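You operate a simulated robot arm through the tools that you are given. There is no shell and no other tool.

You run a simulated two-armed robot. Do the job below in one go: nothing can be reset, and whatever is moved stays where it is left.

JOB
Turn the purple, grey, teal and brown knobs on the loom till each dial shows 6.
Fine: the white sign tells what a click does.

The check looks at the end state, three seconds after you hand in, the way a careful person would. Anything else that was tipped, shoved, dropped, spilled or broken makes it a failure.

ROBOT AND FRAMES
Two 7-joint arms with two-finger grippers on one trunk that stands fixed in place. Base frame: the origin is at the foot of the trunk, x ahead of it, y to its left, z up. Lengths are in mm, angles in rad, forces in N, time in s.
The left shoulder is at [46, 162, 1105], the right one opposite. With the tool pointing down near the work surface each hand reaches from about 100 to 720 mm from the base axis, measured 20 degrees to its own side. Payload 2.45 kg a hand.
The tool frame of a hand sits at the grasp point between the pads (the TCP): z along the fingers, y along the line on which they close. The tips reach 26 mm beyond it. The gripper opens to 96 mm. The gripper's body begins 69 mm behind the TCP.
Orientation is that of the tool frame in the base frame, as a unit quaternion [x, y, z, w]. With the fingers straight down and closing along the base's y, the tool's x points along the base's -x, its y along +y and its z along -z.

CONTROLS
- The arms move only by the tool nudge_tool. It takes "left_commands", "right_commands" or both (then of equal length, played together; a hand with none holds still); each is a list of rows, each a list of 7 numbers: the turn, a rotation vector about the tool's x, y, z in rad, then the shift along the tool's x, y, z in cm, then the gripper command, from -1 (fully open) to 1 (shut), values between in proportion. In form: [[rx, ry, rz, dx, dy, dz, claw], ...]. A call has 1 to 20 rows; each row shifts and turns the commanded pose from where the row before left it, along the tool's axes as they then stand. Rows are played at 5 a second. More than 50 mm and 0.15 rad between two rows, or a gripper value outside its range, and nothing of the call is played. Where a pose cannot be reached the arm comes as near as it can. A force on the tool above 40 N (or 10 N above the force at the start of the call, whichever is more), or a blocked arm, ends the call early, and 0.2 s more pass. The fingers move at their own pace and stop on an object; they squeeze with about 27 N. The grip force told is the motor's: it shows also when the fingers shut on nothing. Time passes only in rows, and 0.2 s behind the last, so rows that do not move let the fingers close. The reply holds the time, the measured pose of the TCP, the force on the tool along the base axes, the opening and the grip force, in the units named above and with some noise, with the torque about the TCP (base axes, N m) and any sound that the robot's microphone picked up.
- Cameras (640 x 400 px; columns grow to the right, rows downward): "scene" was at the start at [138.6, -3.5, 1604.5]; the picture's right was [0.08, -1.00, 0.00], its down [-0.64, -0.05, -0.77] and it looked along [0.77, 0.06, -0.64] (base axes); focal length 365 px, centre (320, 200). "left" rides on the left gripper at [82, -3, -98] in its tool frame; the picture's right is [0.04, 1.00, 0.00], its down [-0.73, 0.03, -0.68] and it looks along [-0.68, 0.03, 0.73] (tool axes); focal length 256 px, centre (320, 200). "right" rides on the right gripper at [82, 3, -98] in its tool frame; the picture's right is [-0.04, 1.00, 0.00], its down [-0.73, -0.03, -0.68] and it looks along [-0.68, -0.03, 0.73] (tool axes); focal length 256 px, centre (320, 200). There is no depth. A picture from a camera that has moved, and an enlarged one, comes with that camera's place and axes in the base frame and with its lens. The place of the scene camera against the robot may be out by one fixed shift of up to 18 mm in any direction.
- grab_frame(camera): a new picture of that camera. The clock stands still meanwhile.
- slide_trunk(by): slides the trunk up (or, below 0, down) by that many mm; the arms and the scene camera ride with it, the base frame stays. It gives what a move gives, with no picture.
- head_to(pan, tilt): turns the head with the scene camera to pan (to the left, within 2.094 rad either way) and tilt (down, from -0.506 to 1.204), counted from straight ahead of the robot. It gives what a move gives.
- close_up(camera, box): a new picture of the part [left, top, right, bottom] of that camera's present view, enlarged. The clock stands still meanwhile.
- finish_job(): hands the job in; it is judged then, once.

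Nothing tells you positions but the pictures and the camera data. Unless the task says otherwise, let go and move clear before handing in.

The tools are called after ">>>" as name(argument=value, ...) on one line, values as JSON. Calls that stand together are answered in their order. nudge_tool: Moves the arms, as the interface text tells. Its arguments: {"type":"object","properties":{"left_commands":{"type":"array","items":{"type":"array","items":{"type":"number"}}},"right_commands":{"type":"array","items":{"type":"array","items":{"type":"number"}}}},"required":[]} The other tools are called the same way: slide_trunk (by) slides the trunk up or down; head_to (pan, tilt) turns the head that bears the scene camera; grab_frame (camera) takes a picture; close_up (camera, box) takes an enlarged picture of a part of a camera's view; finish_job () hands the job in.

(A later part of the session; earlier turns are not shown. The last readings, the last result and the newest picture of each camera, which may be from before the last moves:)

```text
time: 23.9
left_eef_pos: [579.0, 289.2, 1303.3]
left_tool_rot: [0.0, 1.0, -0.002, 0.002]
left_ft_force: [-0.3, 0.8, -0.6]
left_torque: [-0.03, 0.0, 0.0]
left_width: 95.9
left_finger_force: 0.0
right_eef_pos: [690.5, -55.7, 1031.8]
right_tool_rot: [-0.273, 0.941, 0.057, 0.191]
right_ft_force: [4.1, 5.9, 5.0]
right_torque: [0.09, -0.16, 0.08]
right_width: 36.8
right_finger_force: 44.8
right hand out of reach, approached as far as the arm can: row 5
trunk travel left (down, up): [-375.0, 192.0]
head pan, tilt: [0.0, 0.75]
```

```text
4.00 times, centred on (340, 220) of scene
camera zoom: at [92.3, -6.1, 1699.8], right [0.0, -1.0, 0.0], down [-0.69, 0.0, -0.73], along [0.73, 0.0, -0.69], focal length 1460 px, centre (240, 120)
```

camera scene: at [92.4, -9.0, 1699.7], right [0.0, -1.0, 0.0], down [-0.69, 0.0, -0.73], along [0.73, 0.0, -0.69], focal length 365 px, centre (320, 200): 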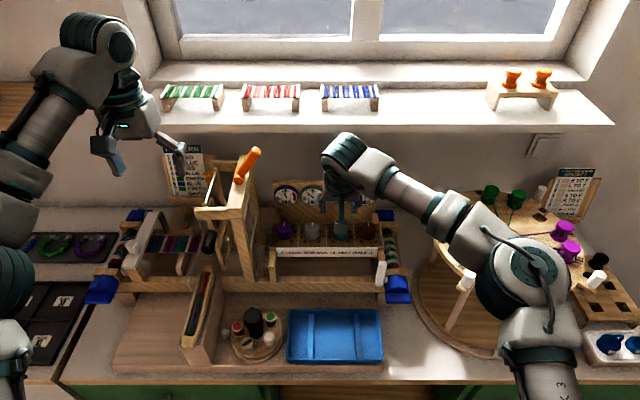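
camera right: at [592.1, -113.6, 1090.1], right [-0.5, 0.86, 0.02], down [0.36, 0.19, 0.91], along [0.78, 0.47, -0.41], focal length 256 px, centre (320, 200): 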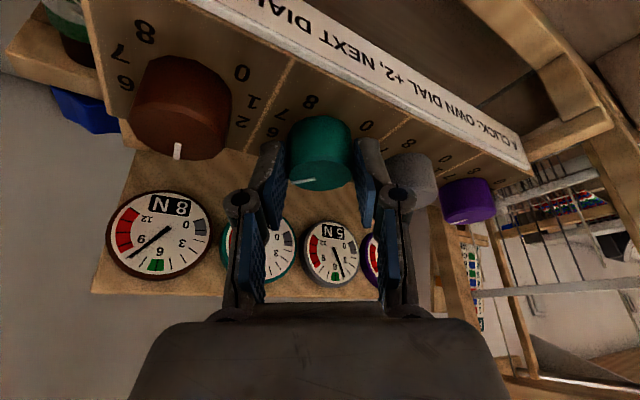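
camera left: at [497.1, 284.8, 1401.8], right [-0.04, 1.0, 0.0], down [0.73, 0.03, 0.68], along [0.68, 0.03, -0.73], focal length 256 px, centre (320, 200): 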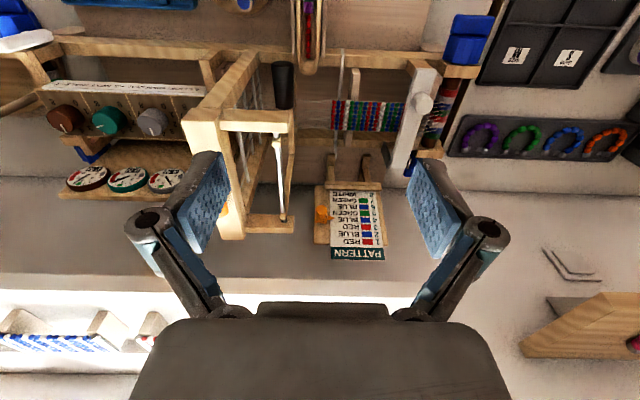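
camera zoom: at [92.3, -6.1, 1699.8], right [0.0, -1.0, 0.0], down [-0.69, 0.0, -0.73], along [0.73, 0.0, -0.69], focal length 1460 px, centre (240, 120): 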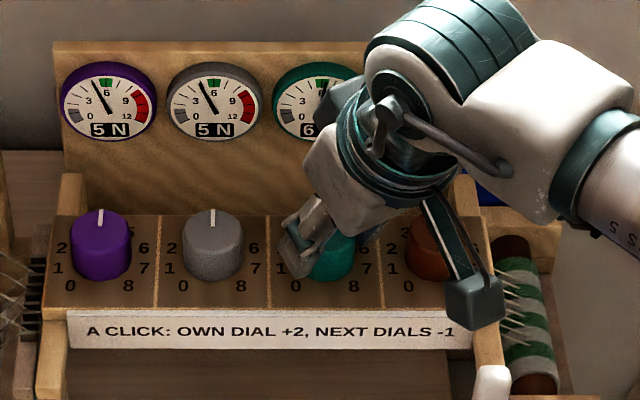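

Teal now reads 6, grey 5 and brown 8, exactly as predicted, though the last row hit a wrist limit at about 0.56 rad of turn. I'll open the fingers a little and see whether the knob stays put.

>>> nudge_tool(right_commands=[[0, 0, 0, 0, 0, 0, -0.08], [0, 0, 0, 0, 0, 0, -0.08]])

>>> close_up(camera="right", box=[220, 90, 420, 215])

>>> close_up(camera="scene", box=[260, 170, 420, 270])

```text
time: 24.4
left_eef_pos: [577.7, 287.8, 1304.4]
left_tool_rot: [0.0, 1.0, 0.0, 0.002]
left_ft_force: [-0.4, -0.4, 0.5]
left_torque: [0.04, 0.03, 0.01]
left_width: 96.0
left_finger_force: 0.0
right_eef_pos: [689.5, -57.8, 1031.1]
right_tool_rot: [-0.272, 0.941, 0.056, 0.192]
right_ft_force: [0.6, 0.3, 0.3]
right_torque: [0.01, 0.0, -0.01]
right_width: 51.8
right_finger_force: 0.1
trunk travel left (down, up): [-375.0, 192.0]
head pan, tilt: [0.0, 0.75]
```

```text
3.20 times, centred on (320, 152) of right
camera zoom: at [591.8, -115.1, 1089.6], right [-0.5, 0.86, 0.02], down [0.36, 0.19, 0.91], along [0.78, 0.46, -0.41], focal length 819 px, centre (320, 352)
```

zoom: 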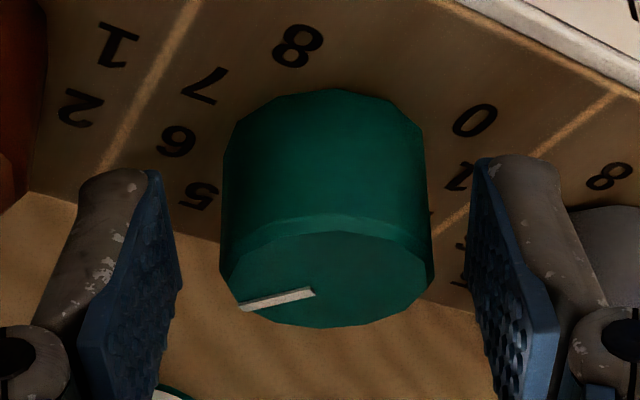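

```text
4.00 times, centred on (340, 220) of scene
camera zoom: at [92.3, -10.9, 1699.7], right [0.0, -1.0, 0.0], down [-0.69, 0.0, -0.73], along [0.73, 0.0, -0.69], focal length 1460 px, centre (240, 120)
```

zoom: 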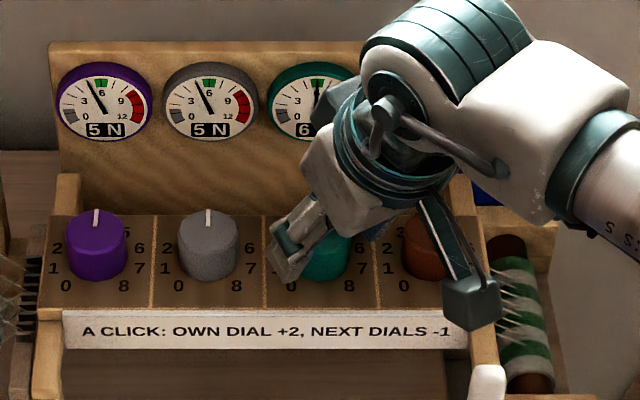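

The knob stayed, and the dials still read teal 6, grey 5 and brown 8. I'll lift straight up 45 mm, then turn the hand back and a bit clockwise beyond straight, so the next counter-clockwise turn on brown stays off the wrist limit.

>>> nudge_tool(right_commands=[[0, 0, 0, -0.88, 0, -2.07, -0.08], [0, 0, 0, -0.88, 0, -2.07, -0.08], [0.05, 0, 0.1173, 0, 0, 0, -0.2], [0.05, 0, 0.1173, 0, 0, 0, -0.2], [0.05, 0, 0.1173, 0, 0, 0, -0.2], [0.05, 0, 0.1173, 0, 0, 0, -0.2], [0.05, 0, 0.1173, 0, 0, 0, -0.2], [0.05, 0, 0.1173, 0, 0, 0, -0.2], [0, 0, 0, 0, 0, 0, -0.2]])

>>> grab_frame(camera="right")

```text
time: 26.4
left_eef_pos: [578.2, 288.2, 1303.0]
left_tool_rot: [0.0, 1.0, 0.0, 0.001]
left_ft_force: [0.7, -0.2, 0.0]
left_torque: [0.03, 0.0, -0.01]
left_width: 96.1
left_finger_force: 0.1
right_eef_pos: [691.6, -54.8, 1074.5]
right_tool_rot: [0.099, 0.975, -0.02, 0.197]
right_ft_force: [-0.2, 1.0, -0.4]
right_torque: [0.03, 0.0, -0.01]
right_width: 57.7
right_finger_force: 0.1
trunk travel left (down, up): [-375.0, 192.0]
head pan, tilt: [0.0, 0.75]
```

```text
taken
camera right: at [579.3, -30.3, 1134.8], right [0.24, 0.97, 0.02], down [0.4, -0.11, 0.91], along [0.89, -0.21, -0.41], focal length 256 px, centre (320, 200)
```

right: 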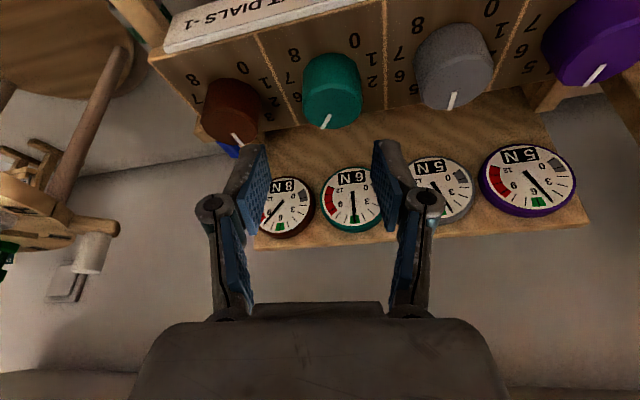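

The dials read brown 8, teal 6, grey 5 and purple 5, and the hand is clear above the knobs. I'll move it sideways to above the brown knob.

>>> nudge_tool(right_commands=[[0, 0, 0, -0.445, -3.1, 0.19, -0.2], [0, 0, 0, -0.445, -3.1, 0.19, -0.2], [0, 0, 0, 0, 0, 0, -0.2], [0, 0, 0, 0, 0, 0, -0.2]])

>>> grab_frame(camera="right")

>>> close_up(camera="scene", box=[260, 170, 420, 270])

```text
time: 27.4
left_eef_pos: [579.0, 289.1, 1302.3]
left_tool_rot: [0.0, 1.0, -0.001, 0.001]
left_ft_force: [-0.2, 0.0, 0.2]
left_torque: [0.0, -0.02, -0.02]
left_width: 96.0
left_finger_force: 0.0
right_eef_pos: [688.2, -119.4, 1075.9]
right_tool_rot: [0.099, 0.975, -0.02, 0.198]
right_ft_force: [0.0, -0.2, -0.2]
right_torque: [-0.01, -0.02, 0.01]
right_width: 57.5
right_finger_force: 0.1
trunk travel left (down, up): [-375.0, 192.0]
head pan, tilt: [0.0, 0.75]
```

```text
taken
camera right: at [576.1, -92.6, 1135.3], right [0.24, 0.97, 0.02], down [0.4, -0.11, 0.91], along [0.89, -0.21, -0.41], focal length 256 px, centre (320, 200)
```

right: 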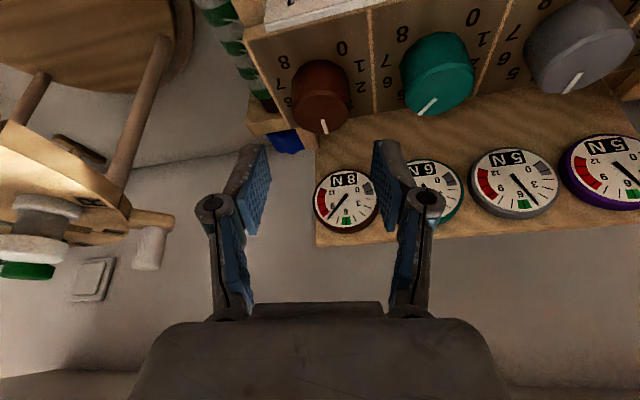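

```text
4.00 times, centred on (340, 220) of scene
camera zoom: at [92.6, -8.3, 1699.7], right [0.0, -1.0, 0.0], down [-0.69, 0.0, -0.73], along [0.73, 0.0, -0.69], focal length 1460 px, centre (240, 120)
```

zoom: 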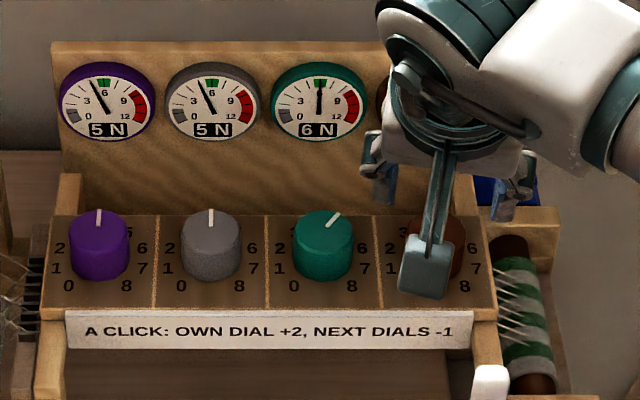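

Teal's pointer sits at 5, as intended, and the brown knob lies midway between the fingers. I'll descend to the same grip height as before.

>>> nudge_tool(right_commands=[[0, 0, 0, 0.57, 0.04, 1.4, -0.2], [0, 0, 0, 0.57, 0.04, 1.4, -0.2], [0, 0, 0, 0.57, 0.04, 1.4, -0.2], [0, 0, 0, 0, 0, 0, -0.2], [0, 0, 0, 0, 0, 0, -0.2]])

>>> close_up(camera="right", box=[220, 110, 420, 235])

```text
time: 28.6
left_eef_pos: [578.9, 289.5, 1303.4]
left_tool_rot: [0.0, 1.0, -0.001, 0.002]
left_ft_force: [0.1, 0.7, -0.4]
left_torque: [-0.03, 0.02, 0.01]
left_width: 95.9
left_finger_force: 0.1
right_eef_pos: [688.3, -117.7, 1030.0]
right_tool_rot: [0.098, 0.975, -0.02, 0.198]
right_ft_force: [0.8, -0.1, -1.5]
right_torque: [0.01, -0.01, 0.01]
right_width: 57.7
right_finger_force: 0.1
trunk travel left (down, up): [-375.0, 192.0]
head pan, tilt: [0.0, 0.75]
```

```text
3.20 times, centred on (320, 172) of right
camera zoom: at [576.3, -92.4, 1089.3], right [0.24, 0.97, 0.02], down [0.4, -0.11, 0.91], along [0.89, -0.21, -0.41], focal length 819 px, centre (320, 288)
```

zoom: 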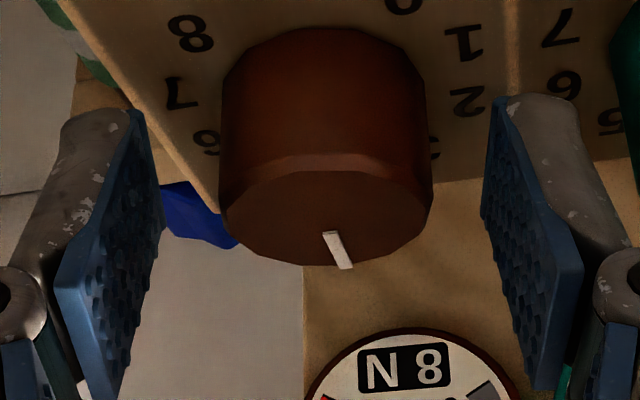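

The fingers straddle brown evenly, so I'll close on it.

>>> nudge_tool(right_commands=[[0, 0, 0, 0, 0, 0, 0.5], [0, 0, 0, 0, 0, 0, 1], [0, 0, 0, 0, 0, 0, 1]])

```text
time: 29.4
left_eef_pos: [576.9, 289.9, 1304.6]
left_tool_rot: [0.0, 1.0, 0.0, 0.002]
left_ft_force: [0.3, -0.8, -0.6]
left_torque: [0.0, 0.02, 0.01]
left_width: 96.1
left_finger_force: 0.1
right_eef_pos: [688.0, -117.7, 1031.0]
right_tool_rot: [0.098, 0.975, -0.02, 0.198]
right_ft_force: [1.3, 2.3, 2.5]
right_torque: [0.41, -0.01, 0.04]
right_width: 37.0
right_finger_force: 44.8
trunk travel left (down, up): [-375.0, 192.0]
head pan, tilt: [0.0, 0.75]
```

Brown is gripped with little side force. I'll turn it one click counter-clockwise, as I did with teal.

>>> nudge_tool(right_commands=[[-0.0492, 0, -0.1156, 0, -0.108, 0, 1], [-0.0492, 0, -0.1156, 0, -0.108, 0, 1], [-0.0492, 0, -0.1156, 0, -0.108, 0, 1], [-0.0492, 0, -0.1156, 0, -0.108, 0, 1], [-0.0492, 0, -0.1156, 0, -0.108, 0, 1], [0, 0, 0, 0, 0, 0, 1]])

>>> grab_frame(camera="right")

>>> close_up(camera="scene", box=[260, 170, 420, 270])

```text
time: 30.9
left_eef_pos: [578.4, 287.2, 1303.0]
left_tool_rot: [0.001, 1.0, 0.0, 0.001]
left_ft_force: [0.1, -0.5, 0.8]
left_torque: [-0.02, 0.01, 0.01]
left_width: 96.1
left_finger_force: 0.1
right_eef_pos: [689.0, -124.9, 1030.3]
right_tool_rot: [-0.206, 0.958, 0.043, 0.196]
right_ft_force: [4.3, -2.2, 6.6]
right_torque: [-0.11, 0.72, -0.06]
right_width: 36.8
right_finger_force: 44.7
trunk travel left (down, up): [-375.0, 192.0]
head pan, tilt: [0.0, 0.75]
```

```text
taken
camera right: at [583.1, -169.1, 1089.4], right [-0.38, 0.92, 0.02], down [0.39, 0.14, 0.91], along [0.84, 0.35, -0.41], focal length 256 px, centre (320, 200)
```

right: 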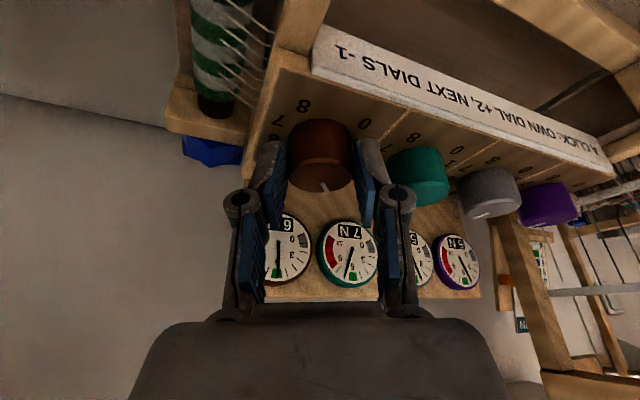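

```text
4.00 times, centred on (340, 220) of scene
camera zoom: at [92.3, -11.2, 1699.8], right [0.0, -1.0, 0.0], down [-0.69, 0.0, -0.73], along [0.73, 0.0, -0.69], focal length 1460 px, centre (240, 120)
```

zoom: 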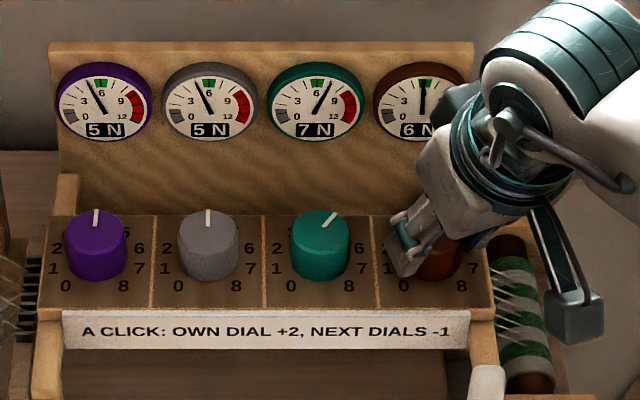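

Brown now reads 6 and teal 7, as predicted, so grey +1 and purple +1 remain. I'll release brown and lift straight up, then set the hand's yaw for the clockwise turn on grey.

>>> nudge_tool(right_commands=[[0, 0, 0, 0, 0, 0, -0.1], [0, 0, 0, 0, 0, 0, -0.1], [0, 0, 0, -0.88, 0, -2.07, -0.1], [0, 0, 0, -0.88, 0, -2.07, -0.1], [0.0486, 0, 0.114, 0, 0, 0, -0.2], [0, 0, 0, 0, 0, 0, -0.2]])

>>> close_up(camera="scene", box=[260, 170, 420, 270])

>>> grab_frame(camera="right")

```text
time: 32.2
left_eef_pos: [577.9, 289.5, 1302.7]
left_tool_rot: [0.0, 1.0, 0.001, 0.001]
left_ft_force: [-0.1, -1.0, 0.5]
left_torque: [0.0, 0.0, 0.0]
left_width: 96.0
left_finger_force: 0.1
right_eef_pos: [688.7, -124.5, 1074.5]
right_tool_rot: [-0.146, 0.969, 0.031, 0.197]
right_ft_force: [0.2, 0.5, -0.1]
right_torque: [0.0, -0.02, 0.0]
right_width: 57.4
right_finger_force: 0.1
trunk travel left (down, up): [-375.0, 192.0]
head pan, tilt: [0.0, 0.75]
```

```text
4.00 times, centred on (340, 220) of scene
camera zoom: at [92.5, -10.1, 1699.7], right [0.0, -1.0, 0.0], down [-0.69, 0.0, -0.73], along [0.73, 0.0, -0.69], focal length 1460 px, centre (240, 120)
```

zoom: 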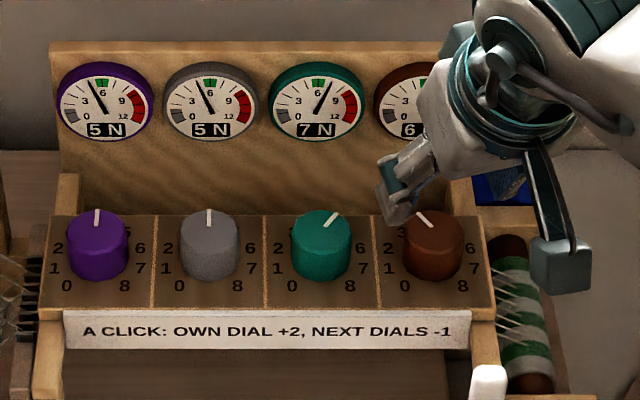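

```text
taken
camera right: at [578.8, -155.3, 1134.3], right [-0.26, 0.96, 0.02], down [0.4, 0.09, 0.91], along [0.88, 0.25, -0.41], focal length 256 px, centre (320, 200)
```

right: 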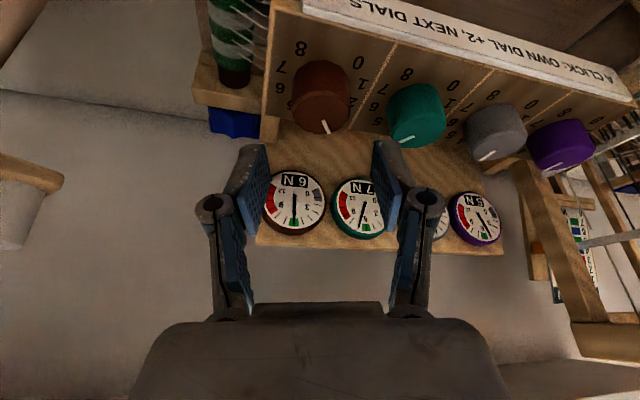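

Brown's pointer stands at 3 and all four dials match the prediction. I'll move the hand over to the grey knob at the same height.

>>> nudge_tool(right_commands=[[0, 0, 0, -0.965, 3.39, 0.41, -0.2], [0, 0, 0, -0.965, 3.39, 0.41, -0.2], [0, 0, 0, -0.965, 3.39, 0.41, -0.2], [0, 0, 0, -0.965, 3.39, 0.41, -0.2], [0, 0, 0, 0, 0, 0, -0.2], [0, 0, 0, 0, 0, 0, -0.2]])

>>> grab_frame(camera="right")

>>> grab_frame(camera="scene")

```text
time: 33.6
left_eef_pos: [578.2, 287.0, 1303.6]
left_tool_rot: [0.0, 1.0, 0.0, 0.001]
left_ft_force: [0.5, 0.0, 0.0]
left_torque: [-0.01, 0.01, 0.01]
left_width: 96.4
left_finger_force: 0.1
right_eef_pos: [691.1, 15.8, 1074.4]
right_tool_rot: [-0.148, 0.969, 0.032, 0.197]
right_ft_force: [-0.8, -0.6, -0.4]
right_torque: [0.06, 0.02, -0.02]
right_width: 57.8
right_finger_force: 0.1
trunk travel left (down, up): [-375.0, 192.0]
head pan, tilt: [0.0, 0.75]
```

```text
taken
camera right: at [580.1, -15.0, 1134.0], right [-0.26, 0.96, 0.02], down [0.4, 0.09, 0.91], along [0.88, 0.25, -0.41], focal length 256 px, centre (320, 200)
```

right: 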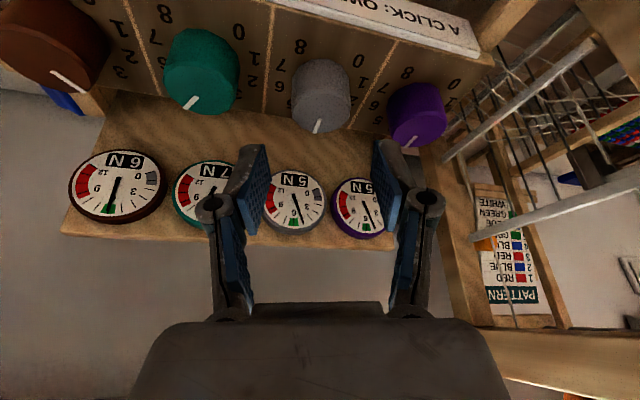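

```text
taken
camera scene: at [92.5, -10.5, 1699.7], right [0.0, -1.0, 0.0], down [-0.69, 0.0, -0.73], along [0.73, 0.0, -0.69], focal length 365 px, centre (320, 200)
```

scene: 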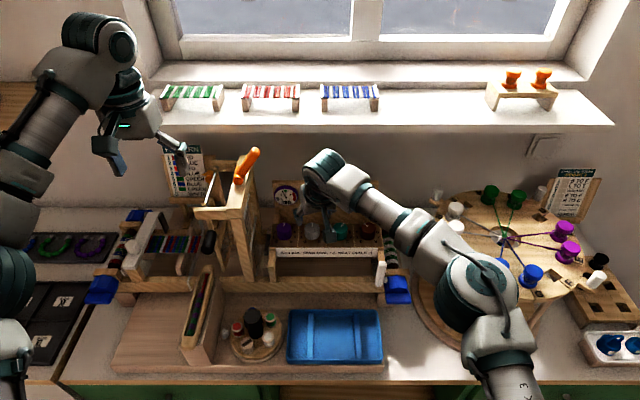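

The hand is above grey with the knob almost on the gripper's centre plane. I'll descend to the grip height with a small sideways trim, then check the alignment.

>>> nudge_tool(right_commands=[[0, 0, 0, 0.613, 0.04, 1.33, -0.2], [0, 0, 0, 0.613, 0.04, 1.33, -0.2], [0, 0, 0, 0.613, 0.04, 1.33, -0.2], [0, 0, 0, 0, 0, 0, -0.2], [0, 0, 0, 0, 0, 0, -0.2]])

>>> close_up(camera="right", box=[220, 110, 420, 235])

```text
time: 34.9
left_eef_pos: [577.9, 289.6, 1303.0]
left_tool_rot: [-0.001, 1.0, 0.0, 0.001]
left_ft_force: [-0.1, -0.8, -0.4]
left_torque: [-0.03, -0.02, 0.0]
left_width: 96.2
left_finger_force: 0.1
right_eef_pos: [687.9, 17.6, 1030.9]
right_tool_rot: [-0.147, 0.969, 0.031, 0.197]
right_ft_force: [-0.1, -0.5, -0.3]
right_torque: [0.01, 0.05, -0.01]
right_width: 57.2
right_finger_force: 0.1
trunk travel left (down, up): [-375.0, 192.0]
head pan, tilt: [0.0, 0.75]
```

```text
3.20 times, centred on (320, 172) of right
camera zoom: at [577.2, -12.5, 1089.6], right [-0.26, 0.96, 0.02], down [0.4, 0.09, 0.91], along [0.88, 0.25, -0.41], focal length 819 px, centre (320, 288)
```

zoom: 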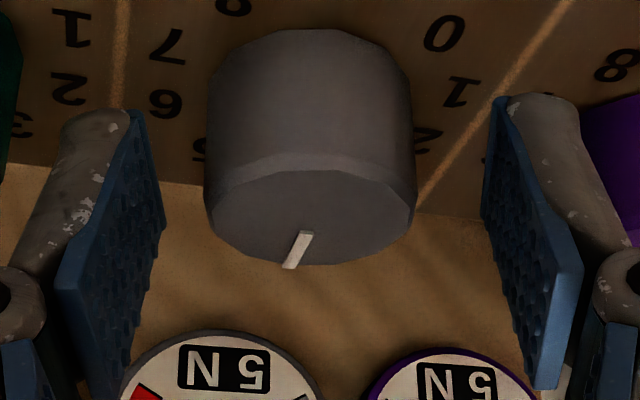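

The grey knob sits about 2 mm toward the -y side of the gap's middle. I'll trim that, then close on it.

>>> nudge_tool(right_commands=[[0, 0, 0, 0, -0.21, 0, -0.2], [0, 0, 0, 0, 0, 0, -0.2], [0, 0, 0, 0, 0, 0, 0.5], [0, 0, 0, 0, 0, 0, 1], [0, 0, 0, 0, 0, 0, 1]])

>>> close_up(camera="right", box=[220, 110, 420, 235])

```text
time: 36.0
left_eef_pos: [579.2, 289.4, 1303.1]
left_tool_rot: [0.0, 1.0, 0.0, 0.001]
left_ft_force: [0.2, 0.4, 0.3]
left_torque: [-0.02, 0.0, -0.01]
left_width: 96.0
left_finger_force: 0.0
right_eef_pos: [688.6, 16.0, 1029.8]
right_tool_rot: [-0.147, 0.969, 0.031, 0.197]
right_ft_force: [0.2, -1.2, 1.9]
right_torque: [0.0, 0.33, 0.01]
right_width: 36.5
right_finger_force: 44.8
trunk travel left (down, up): [-375.0, 192.0]
head pan, tilt: [0.0, 0.75]
```

```text
3.20 times, centred on (320, 172) of right
camera zoom: at [578.1, -14.2, 1089.9], right [-0.26, 0.96, 0.02], down [0.4, 0.09, 0.91], along [0.88, 0.25, -0.41], focal length 819 px, centre (320, 288)
```

zoom: 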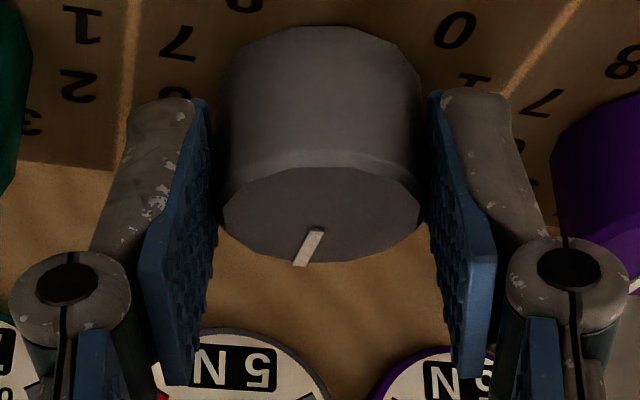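

Grey is gripped with almost no side force. I'll turn it one click clockwise.

>>> nudge_tool(right_commands=[[0.0492, 0, 0.1156, 0, 0.108, 0, 1], [0.0492, 0, 0.1156, 0, 0.108, 0, 1], [0.0492, 0, 0.1156, 0, 0.108, 0, 1], [0.0492, 0, 0.1156, 0, 0.108, 0, 1], [0.0492, 0, 0.1156, 0, 0.108, 0, 1], [0, 0, 0, 0, 0, 0, 1]])

>>> grab_frame(camera="right")

>>> grab_frame(camera="scene")

>>> close_up(camera="scene", box=[260, 170, 420, 270])

```text
time: 37.5
left_eef_pos: [578.3, 290.0, 1302.7]
left_tool_rot: [0.0, 1.0, -0.001, 0.001]
left_ft_force: [-0.4, -0.3, -0.4]
left_torque: [-0.01, -0.03, -0.01]
left_width: 96.1
left_finger_force: 0.0
right_eef_pos: [688.6, 24.0, 1031.1]
right_tool_rot: [0.158, 0.967, -0.033, 0.196]
right_ft_force: [-2.3, 3.2, -6.8]
right_torque: [-0.3, -0.41, 0.05]
right_width: 36.5
right_finger_force: 45.5
trunk travel left (down, up): [-375.0, 192.0]
head pan, tilt: [0.0, 0.75]
```

```text
taken
camera right: at [581.1, 63.3, 1090.2], right [0.35, 0.93, 0.01], down [0.38, -0.16, 0.91], along [0.85, -0.32, -0.41], focal length 256 px, centre (320, 200)
```

right: 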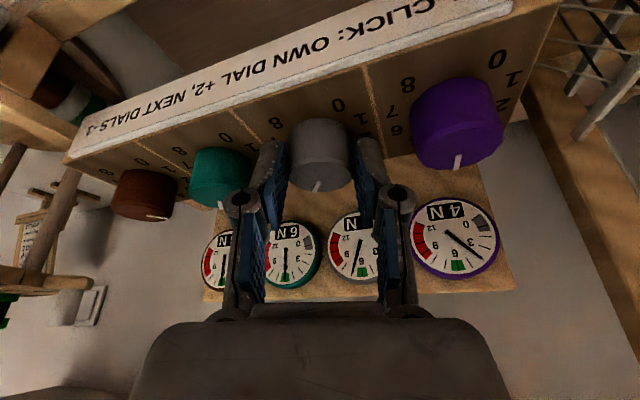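

```text
taken
camera scene: at [93.6, -6.3, 1699.5], right [0.0, -1.0, 0.0], down [-0.69, 0.0, -0.73], along [0.73, 0.0, -0.69], focal length 365 px, centre (320, 200)
```

scene: 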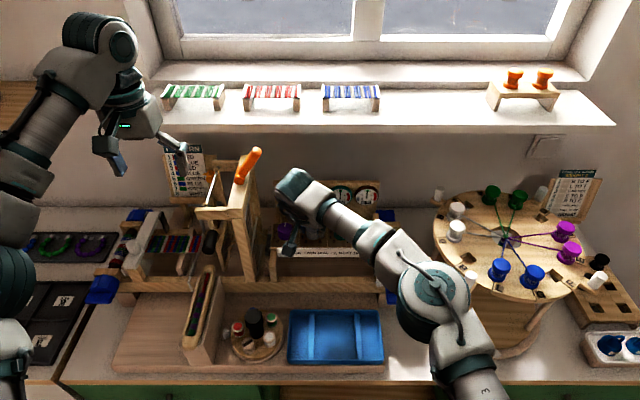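

```text
4.00 times, centred on (340, 220) of scene
camera zoom: at [93.6, -6.3, 1699.5], right [0.0, -1.0, 0.0], down [-0.69, 0.0, -0.73], along [0.73, 0.0, -0.69], focal length 1460 px, centre (240, 120)
```

zoom: 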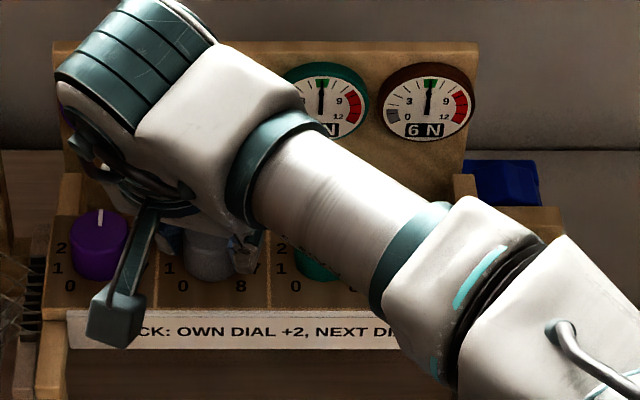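

Grey's turn worked: purple reads 4, teal 6 and brown 6, and grey should be 7. Only purple +1 is left. I'll release grey, lift, and swing the hand's yaw to about +0.6 rad, so that at purple the wrist leans away from the castle and its orange lever.

>>> nudge_tool(right_commands=[[0, 0, 0, 0, 0, 0, -0.1], [0, 0, 0, 0, 0, 0, -0.1], [0, 0, 0, -0.88, 0, -2.07, -0.1], [0, 0, 0, -0.88, 0, -2.07, -0.1], [-0.0518, 0, -0.1215, 0, 0, 0, -0.1], [-0.0518, 0, -0.1215, 0, 0, 0, -0.1], [-0.0518, 0, -0.1215, 0, 0, 0, -0.1], [-0.0518, 0, -0.1215, 0, 0, 0, -0.1], [-0.0518, 0, -0.1215, 0, 0, 0, -0.1], [-0.0518, 0, -0.1215, 0, 0, 0, -0.1], [0, 0, 0, 0, 0, 0, 0]])

>>> grab_frame(camera="right")

>>> close_up(camera="scene", box=[220, 140, 412, 260])

```text
time: 39.9
left_eef_pos: [579.3, 289.7, 1303.1]
left_tool_rot: [0.0, 1.0, -0.001, 0.001]
left_ft_force: [0.5, -0.3, 0.2]
left_torque: [-0.04, 0.01, -0.04]
left_width: 95.7
left_finger_force: 0.1
right_eef_pos: [687.8, 23.2, 1077.3]
right_tool_rot: [-0.227, 0.953, 0.048, 0.193]
right_ft_force: [-0.1, 0.4, 0.6]
right_torque: [-0.03, -0.01, 0.01]
right_width: 47.8
right_finger_force: 0.0
trunk travel left (down, up): [-375.0, 192.0]
head pan, tilt: [0.0, 0.75]
```

```text
taken
camera right: at [584.3, -25.2, 1136.0], right [-0.42, 0.91, 0.02], down [0.38, 0.16, 0.91], along [0.82, 0.39, -0.41], focal length 256 px, centre (320, 200)
```

right: 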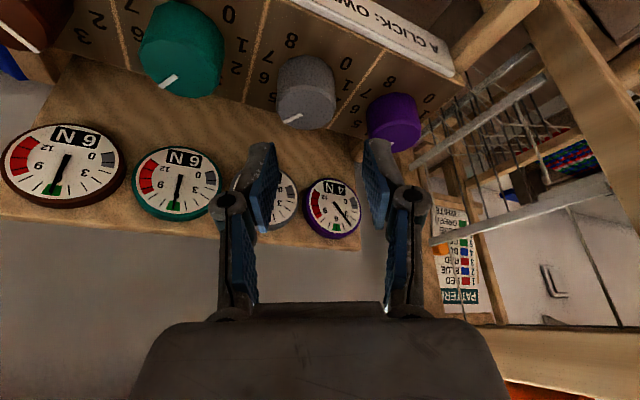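

```text
3.33 times, centred on (316, 200) of scene
camera zoom: at [92.5, -8.6, 1699.7], right [0.0, -1.0, 0.0], down [-0.69, 0.0, -0.73], along [0.73, 0.0, -0.69], focal length 1216 px, centre (333, 200)
```

zoom: 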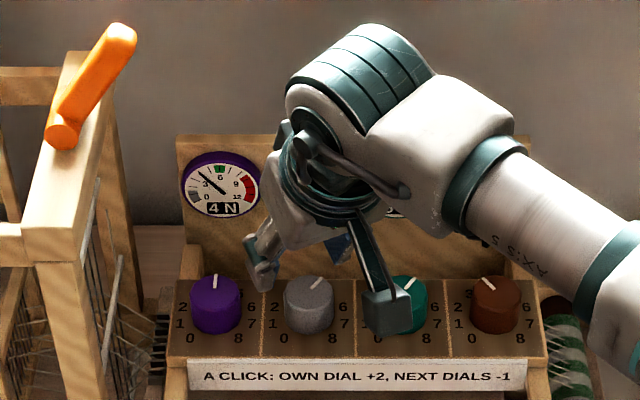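

All dials agree so far, with purple at 4 and the rest as planned, and the hand is clear above grey. I'll add a little more yaw and tilt for reach and lever clearance, still over grey, before shifting to purple.

>>> nudge_tool(right_commands=[[-0.0353, 0, -0.0828, 0, 0, 0, 0], [-0.0353, 0, -0.0828, 0, 0, 0, 0], [0, -0.098, 0, 0, 0, 0, 0], [0, 0, 0, 0, 0, 0, 0]])

```text
time: 40.9
left_eef_pos: [578.1, 288.5, 1303.3]
left_tool_rot: [-0.001, 1.0, 0.0, 0.002]
left_ft_force: [-0.5, -0.3, -0.4]
left_torque: [0.04, -0.06, 0.0]
left_width: 96.0
left_finger_force: 0.1
right_eef_pos: [689.0, 22.6, 1077.2]
right_tool_rot: [-0.308, 0.919, 0.081, 0.234]
right_ft_force: [0.0, 0.1, 0.7]
right_torque: [0.0, 0.01, 0.0]
right_width: 48.3
right_finger_force: 0.1
trunk travel left (down, up): [-375.0, 192.0]
head pan, tilt: [0.0, 0.75]
```

The orientation was reached without any limit. I'll shift the hand across to above the purple knob in two steps and look.

>>> nudge_tool(right_commands=[[0, 0, 0, -1.58, 2.4, 0.86, 0], [0, 0, 0, -1.58, 2.4, 0.86, 0], [0, 0, 0, 0, 0, 0, 0], [0, 0, 0, 0, 0, 0, 0]])

>>> grab_frame(camera="right")

>>> close_up(camera="scene", box=[200, 130, 392, 250])

>>> grab_frame(camera="left")

```text
time: 41.9
left_eef_pos: [579.2, 286.4, 1303.7]
left_tool_rot: [0.0, 1.0, 0.001, 0.002]
left_ft_force: [0.6, -0.4, 0.2]
left_torque: [0.0, 0.01, -0.01]
left_width: 96.1
left_finger_force: 0.0
right_eef_pos: [689.0, 79.1, 1076.9]
right_tool_rot: [-0.307, 0.919, 0.082, 0.234]
right_ft_force: [-0.4, -0.5, 0.5]
right_torque: [0.0, 0.03, 0.02]
right_width: 47.9
right_finger_force: 0.0
trunk travel left (down, up): [-375.0, 192.0]
head pan, tilt: [0.0, 0.75]
```

```text
taken
camera right: at [591.0, 10.5, 1125.0], right [-0.57, 0.82, 0.02], down [0.27, 0.16, 0.95], along [0.77, 0.55, -0.32], focal length 256 px, centre (320, 200)
```

right: 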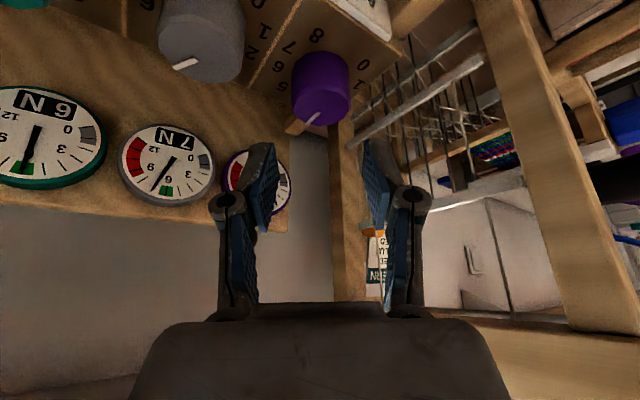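

```text
3.33 times, centred on (296, 190) of scene
camera zoom: at [92.6, -10.9, 1699.7], right [0.0, -1.0, 0.0], down [-0.69, 0.0, -0.73], along [0.73, 0.0, -0.69], focal length 1216 px, centre (400, 233)
```

zoom: 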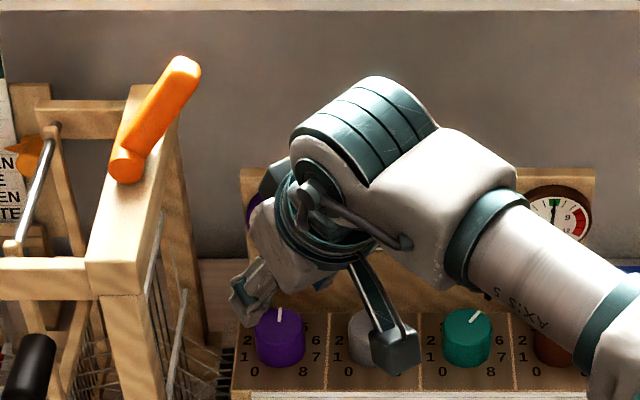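

```text
taken
camera left: at [497.1, 280.6, 1402.5], right [-0.04, 1.0, 0.0], down [0.73, 0.03, 0.68], along [0.68, 0.03, -0.73], focal length 256 px, centre (320, 200)
```

left: 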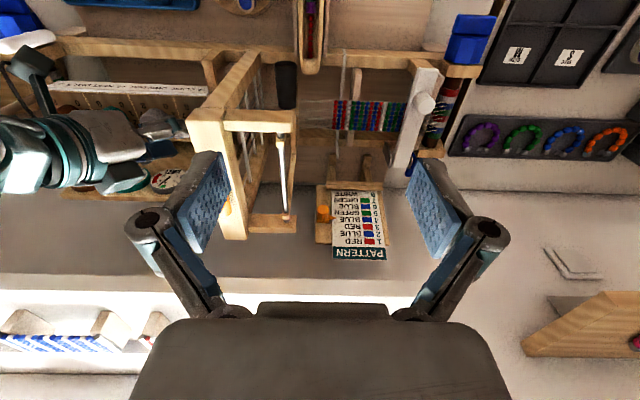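

The hand hovers over purple, well clear of the castle and lever. I'll zoom in to measure the knob's offset from the finger mid-plane before descending.

>>> close_up(camera="right", box=[220, 40, 420, 165])

>>> close_up(camera="right", box=[240, 10, 420, 122])

```text
3.20 times, centred on (320, 102) of right
camera zoom: at [591.0, 10.5, 1125.0], right [-0.57, 0.82, 0.02], down [0.27, 0.16, 0.95], along [0.77, 0.55, -0.32], focal length 819 px, centre (320, 512)
```

zoom: 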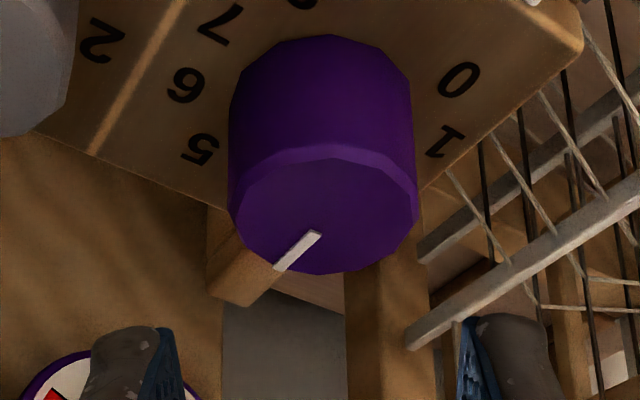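

```text
3.56 times, centred on (330, 66) of right
camera zoom: at [591.0, 10.5, 1125.0], right [-0.57, 0.82, 0.02], down [0.27, 0.16, 0.95], along [0.77, 0.55, -0.32], focal length 910 px, centre (284, 676)
```

zoom: 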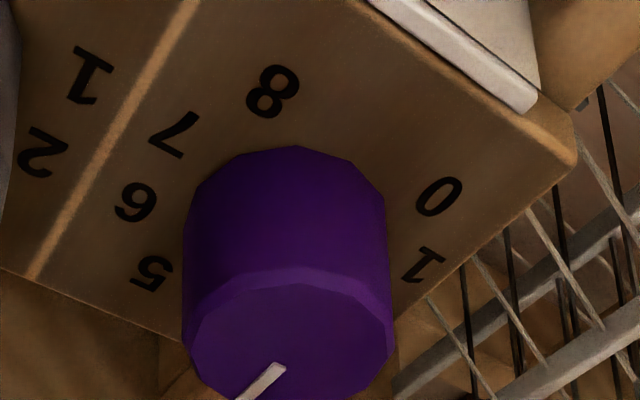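

The purple knob is about 1 mm off the finger mid-plane, and the bars to the left lie well outside the finger's place. I'll descend to grip height with that trim.

>>> nudge_tool(right_commands=[[0, 0, 0, 0.69, 0.03, 1.37, -0.12], [0, 0, 0, 0.69, 0.03, 1.37, -0.12], [0, 0, 0, 0.69, 0.03, 1.37, -0.12], [0, 0, 0, 0, 0, 0, -0.12], [0, 0, 0, 0, 0, 0, -0.12]])

>>> close_up(camera="right", box=[220, 110, 420, 235])

>>> close_up(camera="scene", box=[200, 130, 392, 250])

```text
time: 43.0
left_eef_pos: [577.4, 288.1, 1303.3]
left_tool_rot: [0.0, 1.0, 0.0, 0.001]
left_ft_force: [0.5, 0.0, -0.6]
left_torque: [0.01, -0.02, 0.03]
left_width: 95.7
left_finger_force: 0.2
right_eef_pos: [690.4, 84.7, 1032.8]
right_tool_rot: [-0.308, 0.919, 0.08, 0.234]
right_ft_force: [0.3, 0.1, 1.4]
right_torque: [-0.01, -0.01, 0.0]
right_width: 53.9
right_finger_force: 0.1
trunk travel left (down, up): [-375.0, 192.0]
head pan, tilt: [0.0, 0.75]
```

```text
3.20 times, centred on (320, 172) of right
camera zoom: at [591.8, 15.5, 1079.4], right [-0.57, 0.82, 0.02], down [0.27, 0.17, 0.95], along [0.77, 0.55, -0.32], focal length 819 px, centre (320, 288)
```

zoom: 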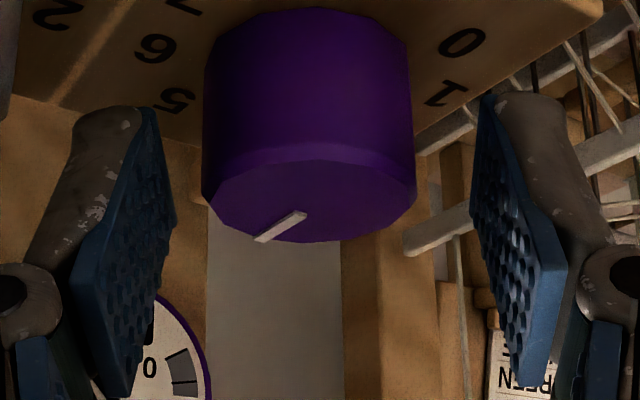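

```text
3.33 times, centred on (296, 190) of scene
camera zoom: at [92.4, -8.9, 1699.7], right [0.0, -1.0, 0.0], down [-0.69, 0.0, -0.73], along [0.73, 0.0, -0.69], focal length 1216 px, centre (400, 233)
```

zoom: 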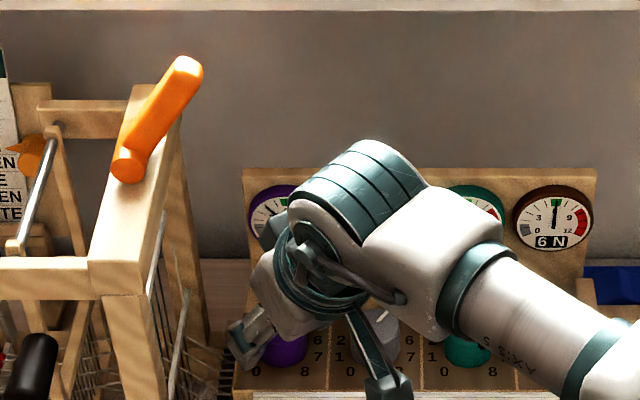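

The knob sits about 2.4 mm toward the near finger from the gap's middle. I'll trim that, draw back 3 mm along the lean, drop 2 mm, and close.

>>> nudge_tool(right_commands=[[0, 0, 0, 0.36, -0.24, 0.04, -0.12], [0, 0, 0, 0, 0, 0, -0.12], [0, 0, 0, 0, 0, 0, 0.5], [0, 0, 0, 0, 0, 0, 1], [0, 0, 0, 0, 0, 0, 1]])

>>> close_up(camera="right", box=[220, 110, 420, 235])

```text
time: 44.2
left_eef_pos: [577.0, 287.8, 1302.8]
left_tool_rot: [0.0, 1.0, 0.0, 0.002]
left_ft_force: [0.2, -1.1, -0.1]
left_torque: [0.03, -0.01, -0.01]
left_width: 96.0
left_finger_force: 0.0
right_eef_pos: [689.0, 81.0, 1031.0]
right_tool_rot: [-0.308, 0.919, 0.081, 0.234]
right_ft_force: [-0.2, 0.6, 2.0]
right_torque: [-0.19, -0.01, 0.02]
right_width: 37.4
right_finger_force: 44.7
trunk travel left (down, up): [-375.0, 192.0]
head pan, tilt: [0.0, 0.75]
```

```text
3.20 times, centred on (320, 172) of right
camera zoom: at [590.5, 12.3, 1077.1], right [-0.57, 0.82, 0.02], down [0.27, 0.17, 0.95], along [0.77, 0.55, -0.32], focal length 819 px, centre (320, 288)
```

zoom: 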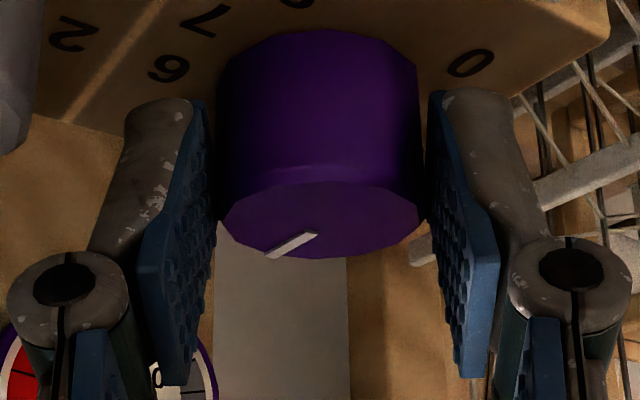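

Purple is gripped with almost no side force. I'll turn it clockwise in two parts, checking the wrist's clearance to the castle after the first three steps.

>>> nudge_tool(right_commands=[[0.0579, 0, 0.1062, 0, 0.114, 0, 1], [0.0579, 0, 0.1062, 0, 0.114, 0, 1], [0.0579, 0, 0.1062, 0, 0.114, 0, 1]])

>>> close_up(camera="scene", box=[200, 130, 392, 250])

>>> grab_frame(camera="left")

```text
time: 45.0
left_eef_pos: [578.1, 289.4, 1303.5]
left_tool_rot: [0.0, 1.0, -0.001, 0.002]
left_ft_force: [0.2, 0.2, -0.5]
left_torque: [0.02, -0.02, -0.05]
left_width: 96.1
left_finger_force: 0.2
right_eef_pos: [685.2, 86.4, 1029.6]
right_tool_rot: [-0.136, 0.959, 0.036, 0.245]
right_ft_force: [0.8, 4.4, 6.3]
right_torque: [0.21, -0.42, 0.05]
right_width: 37.2
right_finger_force: 44.9
trunk travel left (down, up): [-375.0, 192.0]
head pan, tilt: [0.0, 0.75]
```

```text
3.33 times, centred on (296, 190) of scene
camera zoom: at [90.4, -5.1, 1699.9], right [0.0, -1.0, 0.0], down [-0.68, 0.0, -0.73], along [0.73, 0.0, -0.68], focal length 1216 px, centre (400, 233)
```

zoom: 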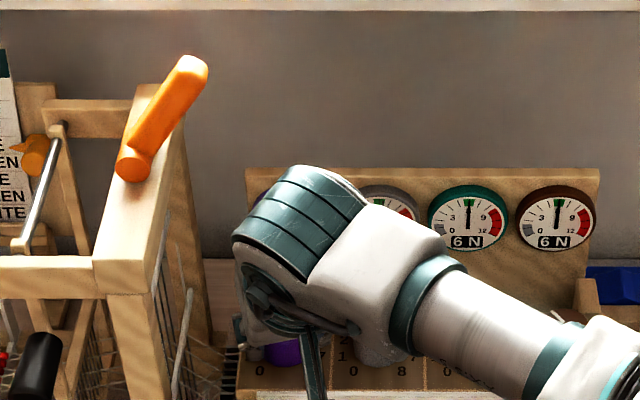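

```text
taken
camera left: at [496.0, 285.7, 1401.9], right [-0.04, 1.0, 0.0], down [0.73, 0.03, 0.68], along [0.68, 0.03, -0.73], focal length 256 px, centre (320, 200)
```

left: 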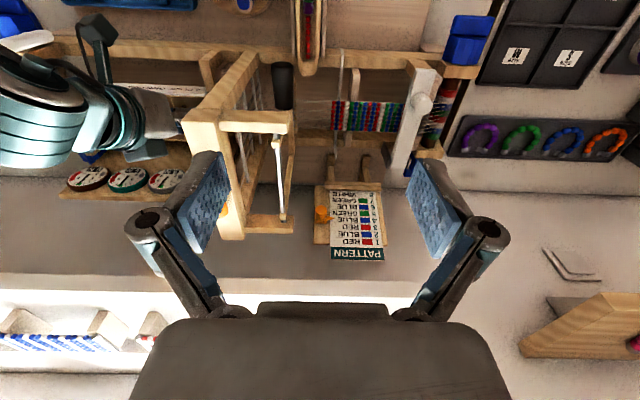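

The turn is about 0.37 rad so far, the forces are small, and the wrist still has clear space to the castle. I'll play the last two steps.

>>> nudge_tool(right_commands=[[0.0579, 0, 0.1062, 0, 0.114, 0, 1], [0.0579, 0, 0.1062, 0, 0.114, 0, 1], [0, 0, 0, 0, 0, 0, 1]])

>>> close_up(camera="scene", box=[200, 130, 392, 250])

>>> grab_frame(camera="right")

>>> grab_frame(camera="left")

```text
time: 45.9
left_eef_pos: [577.9, 290.3, 1304.4]
left_tool_rot: [0.0, 1.0, 0.0, 0.001]
left_ft_force: [0.4, -0.4, 0.8]
left_torque: [0.04, 0.01, 0.01]
left_width: 95.9
left_finger_force: 0.0
right_eef_pos: [685.6, 89.1, 1030.3]
right_tool_rot: [-0.021, 0.969, 0.006, 0.247]
right_ft_force: [3.3, 13.7, 9.5]
right_torque: [-0.16, -0.41, 0.22]
right_width: 37.3
right_finger_force: 45.2
trunk travel left (down, up): [-375.0, 192.0]
head pan, tilt: [0.0, 0.75]
```

```text
3.33 times, centred on (296, 190) of scene
camera zoom: at [90.9, -1.0, 1699.9], right [0.0, -1.0, 0.01], down [-0.69, 0.0, -0.73], along [0.73, 0.0, -0.69], focal length 1216 px, centre (400, 233)
```

zoom: 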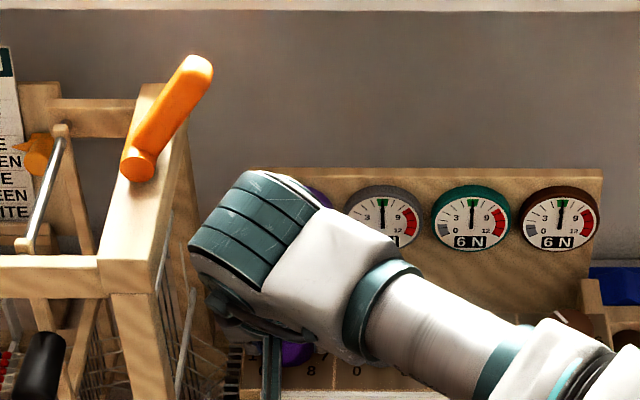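

```text
taken
camera right: at [565.4, 87.5, 1077.0], right [-0.01, 1.0, 0.02], down [0.32, -0.02, 0.95], along [0.95, 0.01, -0.32], focal length 256 px, centre (320, 200)
```

right: 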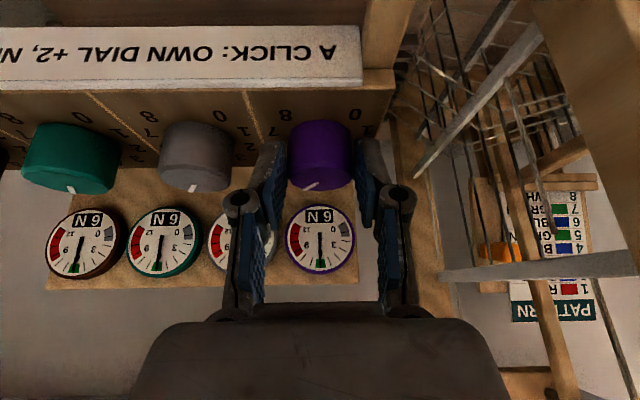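

```text
taken
camera left: at [496.4, 286.3, 1401.5], right [-0.04, 1.0, 0.0], down [0.73, 0.03, 0.68], along [0.68, 0.03, -0.73], focal length 256 px, centre (320, 200)
```

left: 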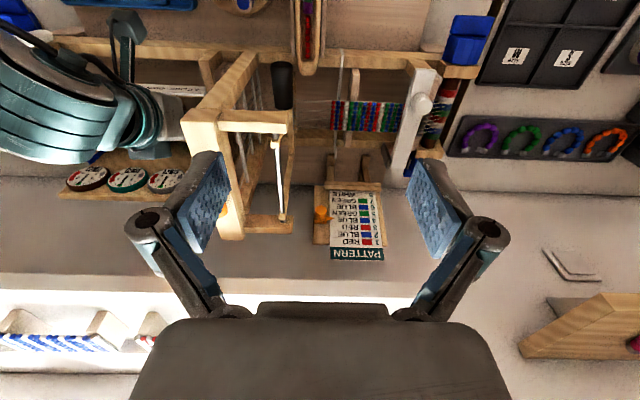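

All four dials now read 6, with the grey pointer straight up beside teal, brown and purple. I'll open the fingers and lift straight up off the purple knob.

>>> nudge_tool(right_commands=[[0, 0, 0, 0, 0, 0, -0.1], [0, 0, 0, 0, 0, 0, -0.1], [0, 0, 0, -0.84, 0, -1.54, -0.1], [0, 0, 0, -0.84, 0, -1.54, -0.1], [0, 0, 0, 0, 0, 0, -0.1]])

>>> grab_frame(camera="right")

```text
time: 47.0
left_eef_pos: [578.3, 286.2, 1302.7]
left_tool_rot: [0.0, 1.0, 0.0, 0.001]
left_ft_force: [0.4, 0.3, -0.1]
left_torque: [-0.01, 0.0, -0.01]
left_width: 95.9
left_finger_force: 0.1
right_eef_pos: [687.8, 85.6, 1064.4]
right_tool_rot: [-0.02, 0.969, 0.007, 0.246]
right_ft_force: [-0.6, 0.5, -0.3]
right_torque: [0.01, 0.02, -0.02]
right_width: 52.8
right_finger_force: 0.0
trunk travel left (down, up): [-375.0, 192.0]
head pan, tilt: [0.0, 0.75]
```

```text
taken
camera right: at [568.1, 82.8, 1112.8], right [-0.01, 1.0, 0.02], down [0.32, -0.02, 0.95], along [0.95, 0.01, -0.32], focal length 256 px, centre (320, 200)
```

right: 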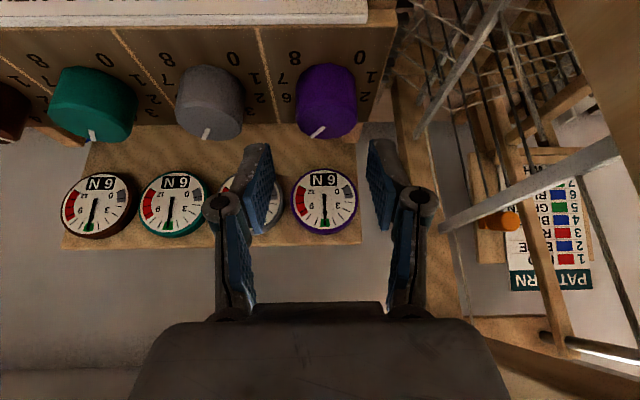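

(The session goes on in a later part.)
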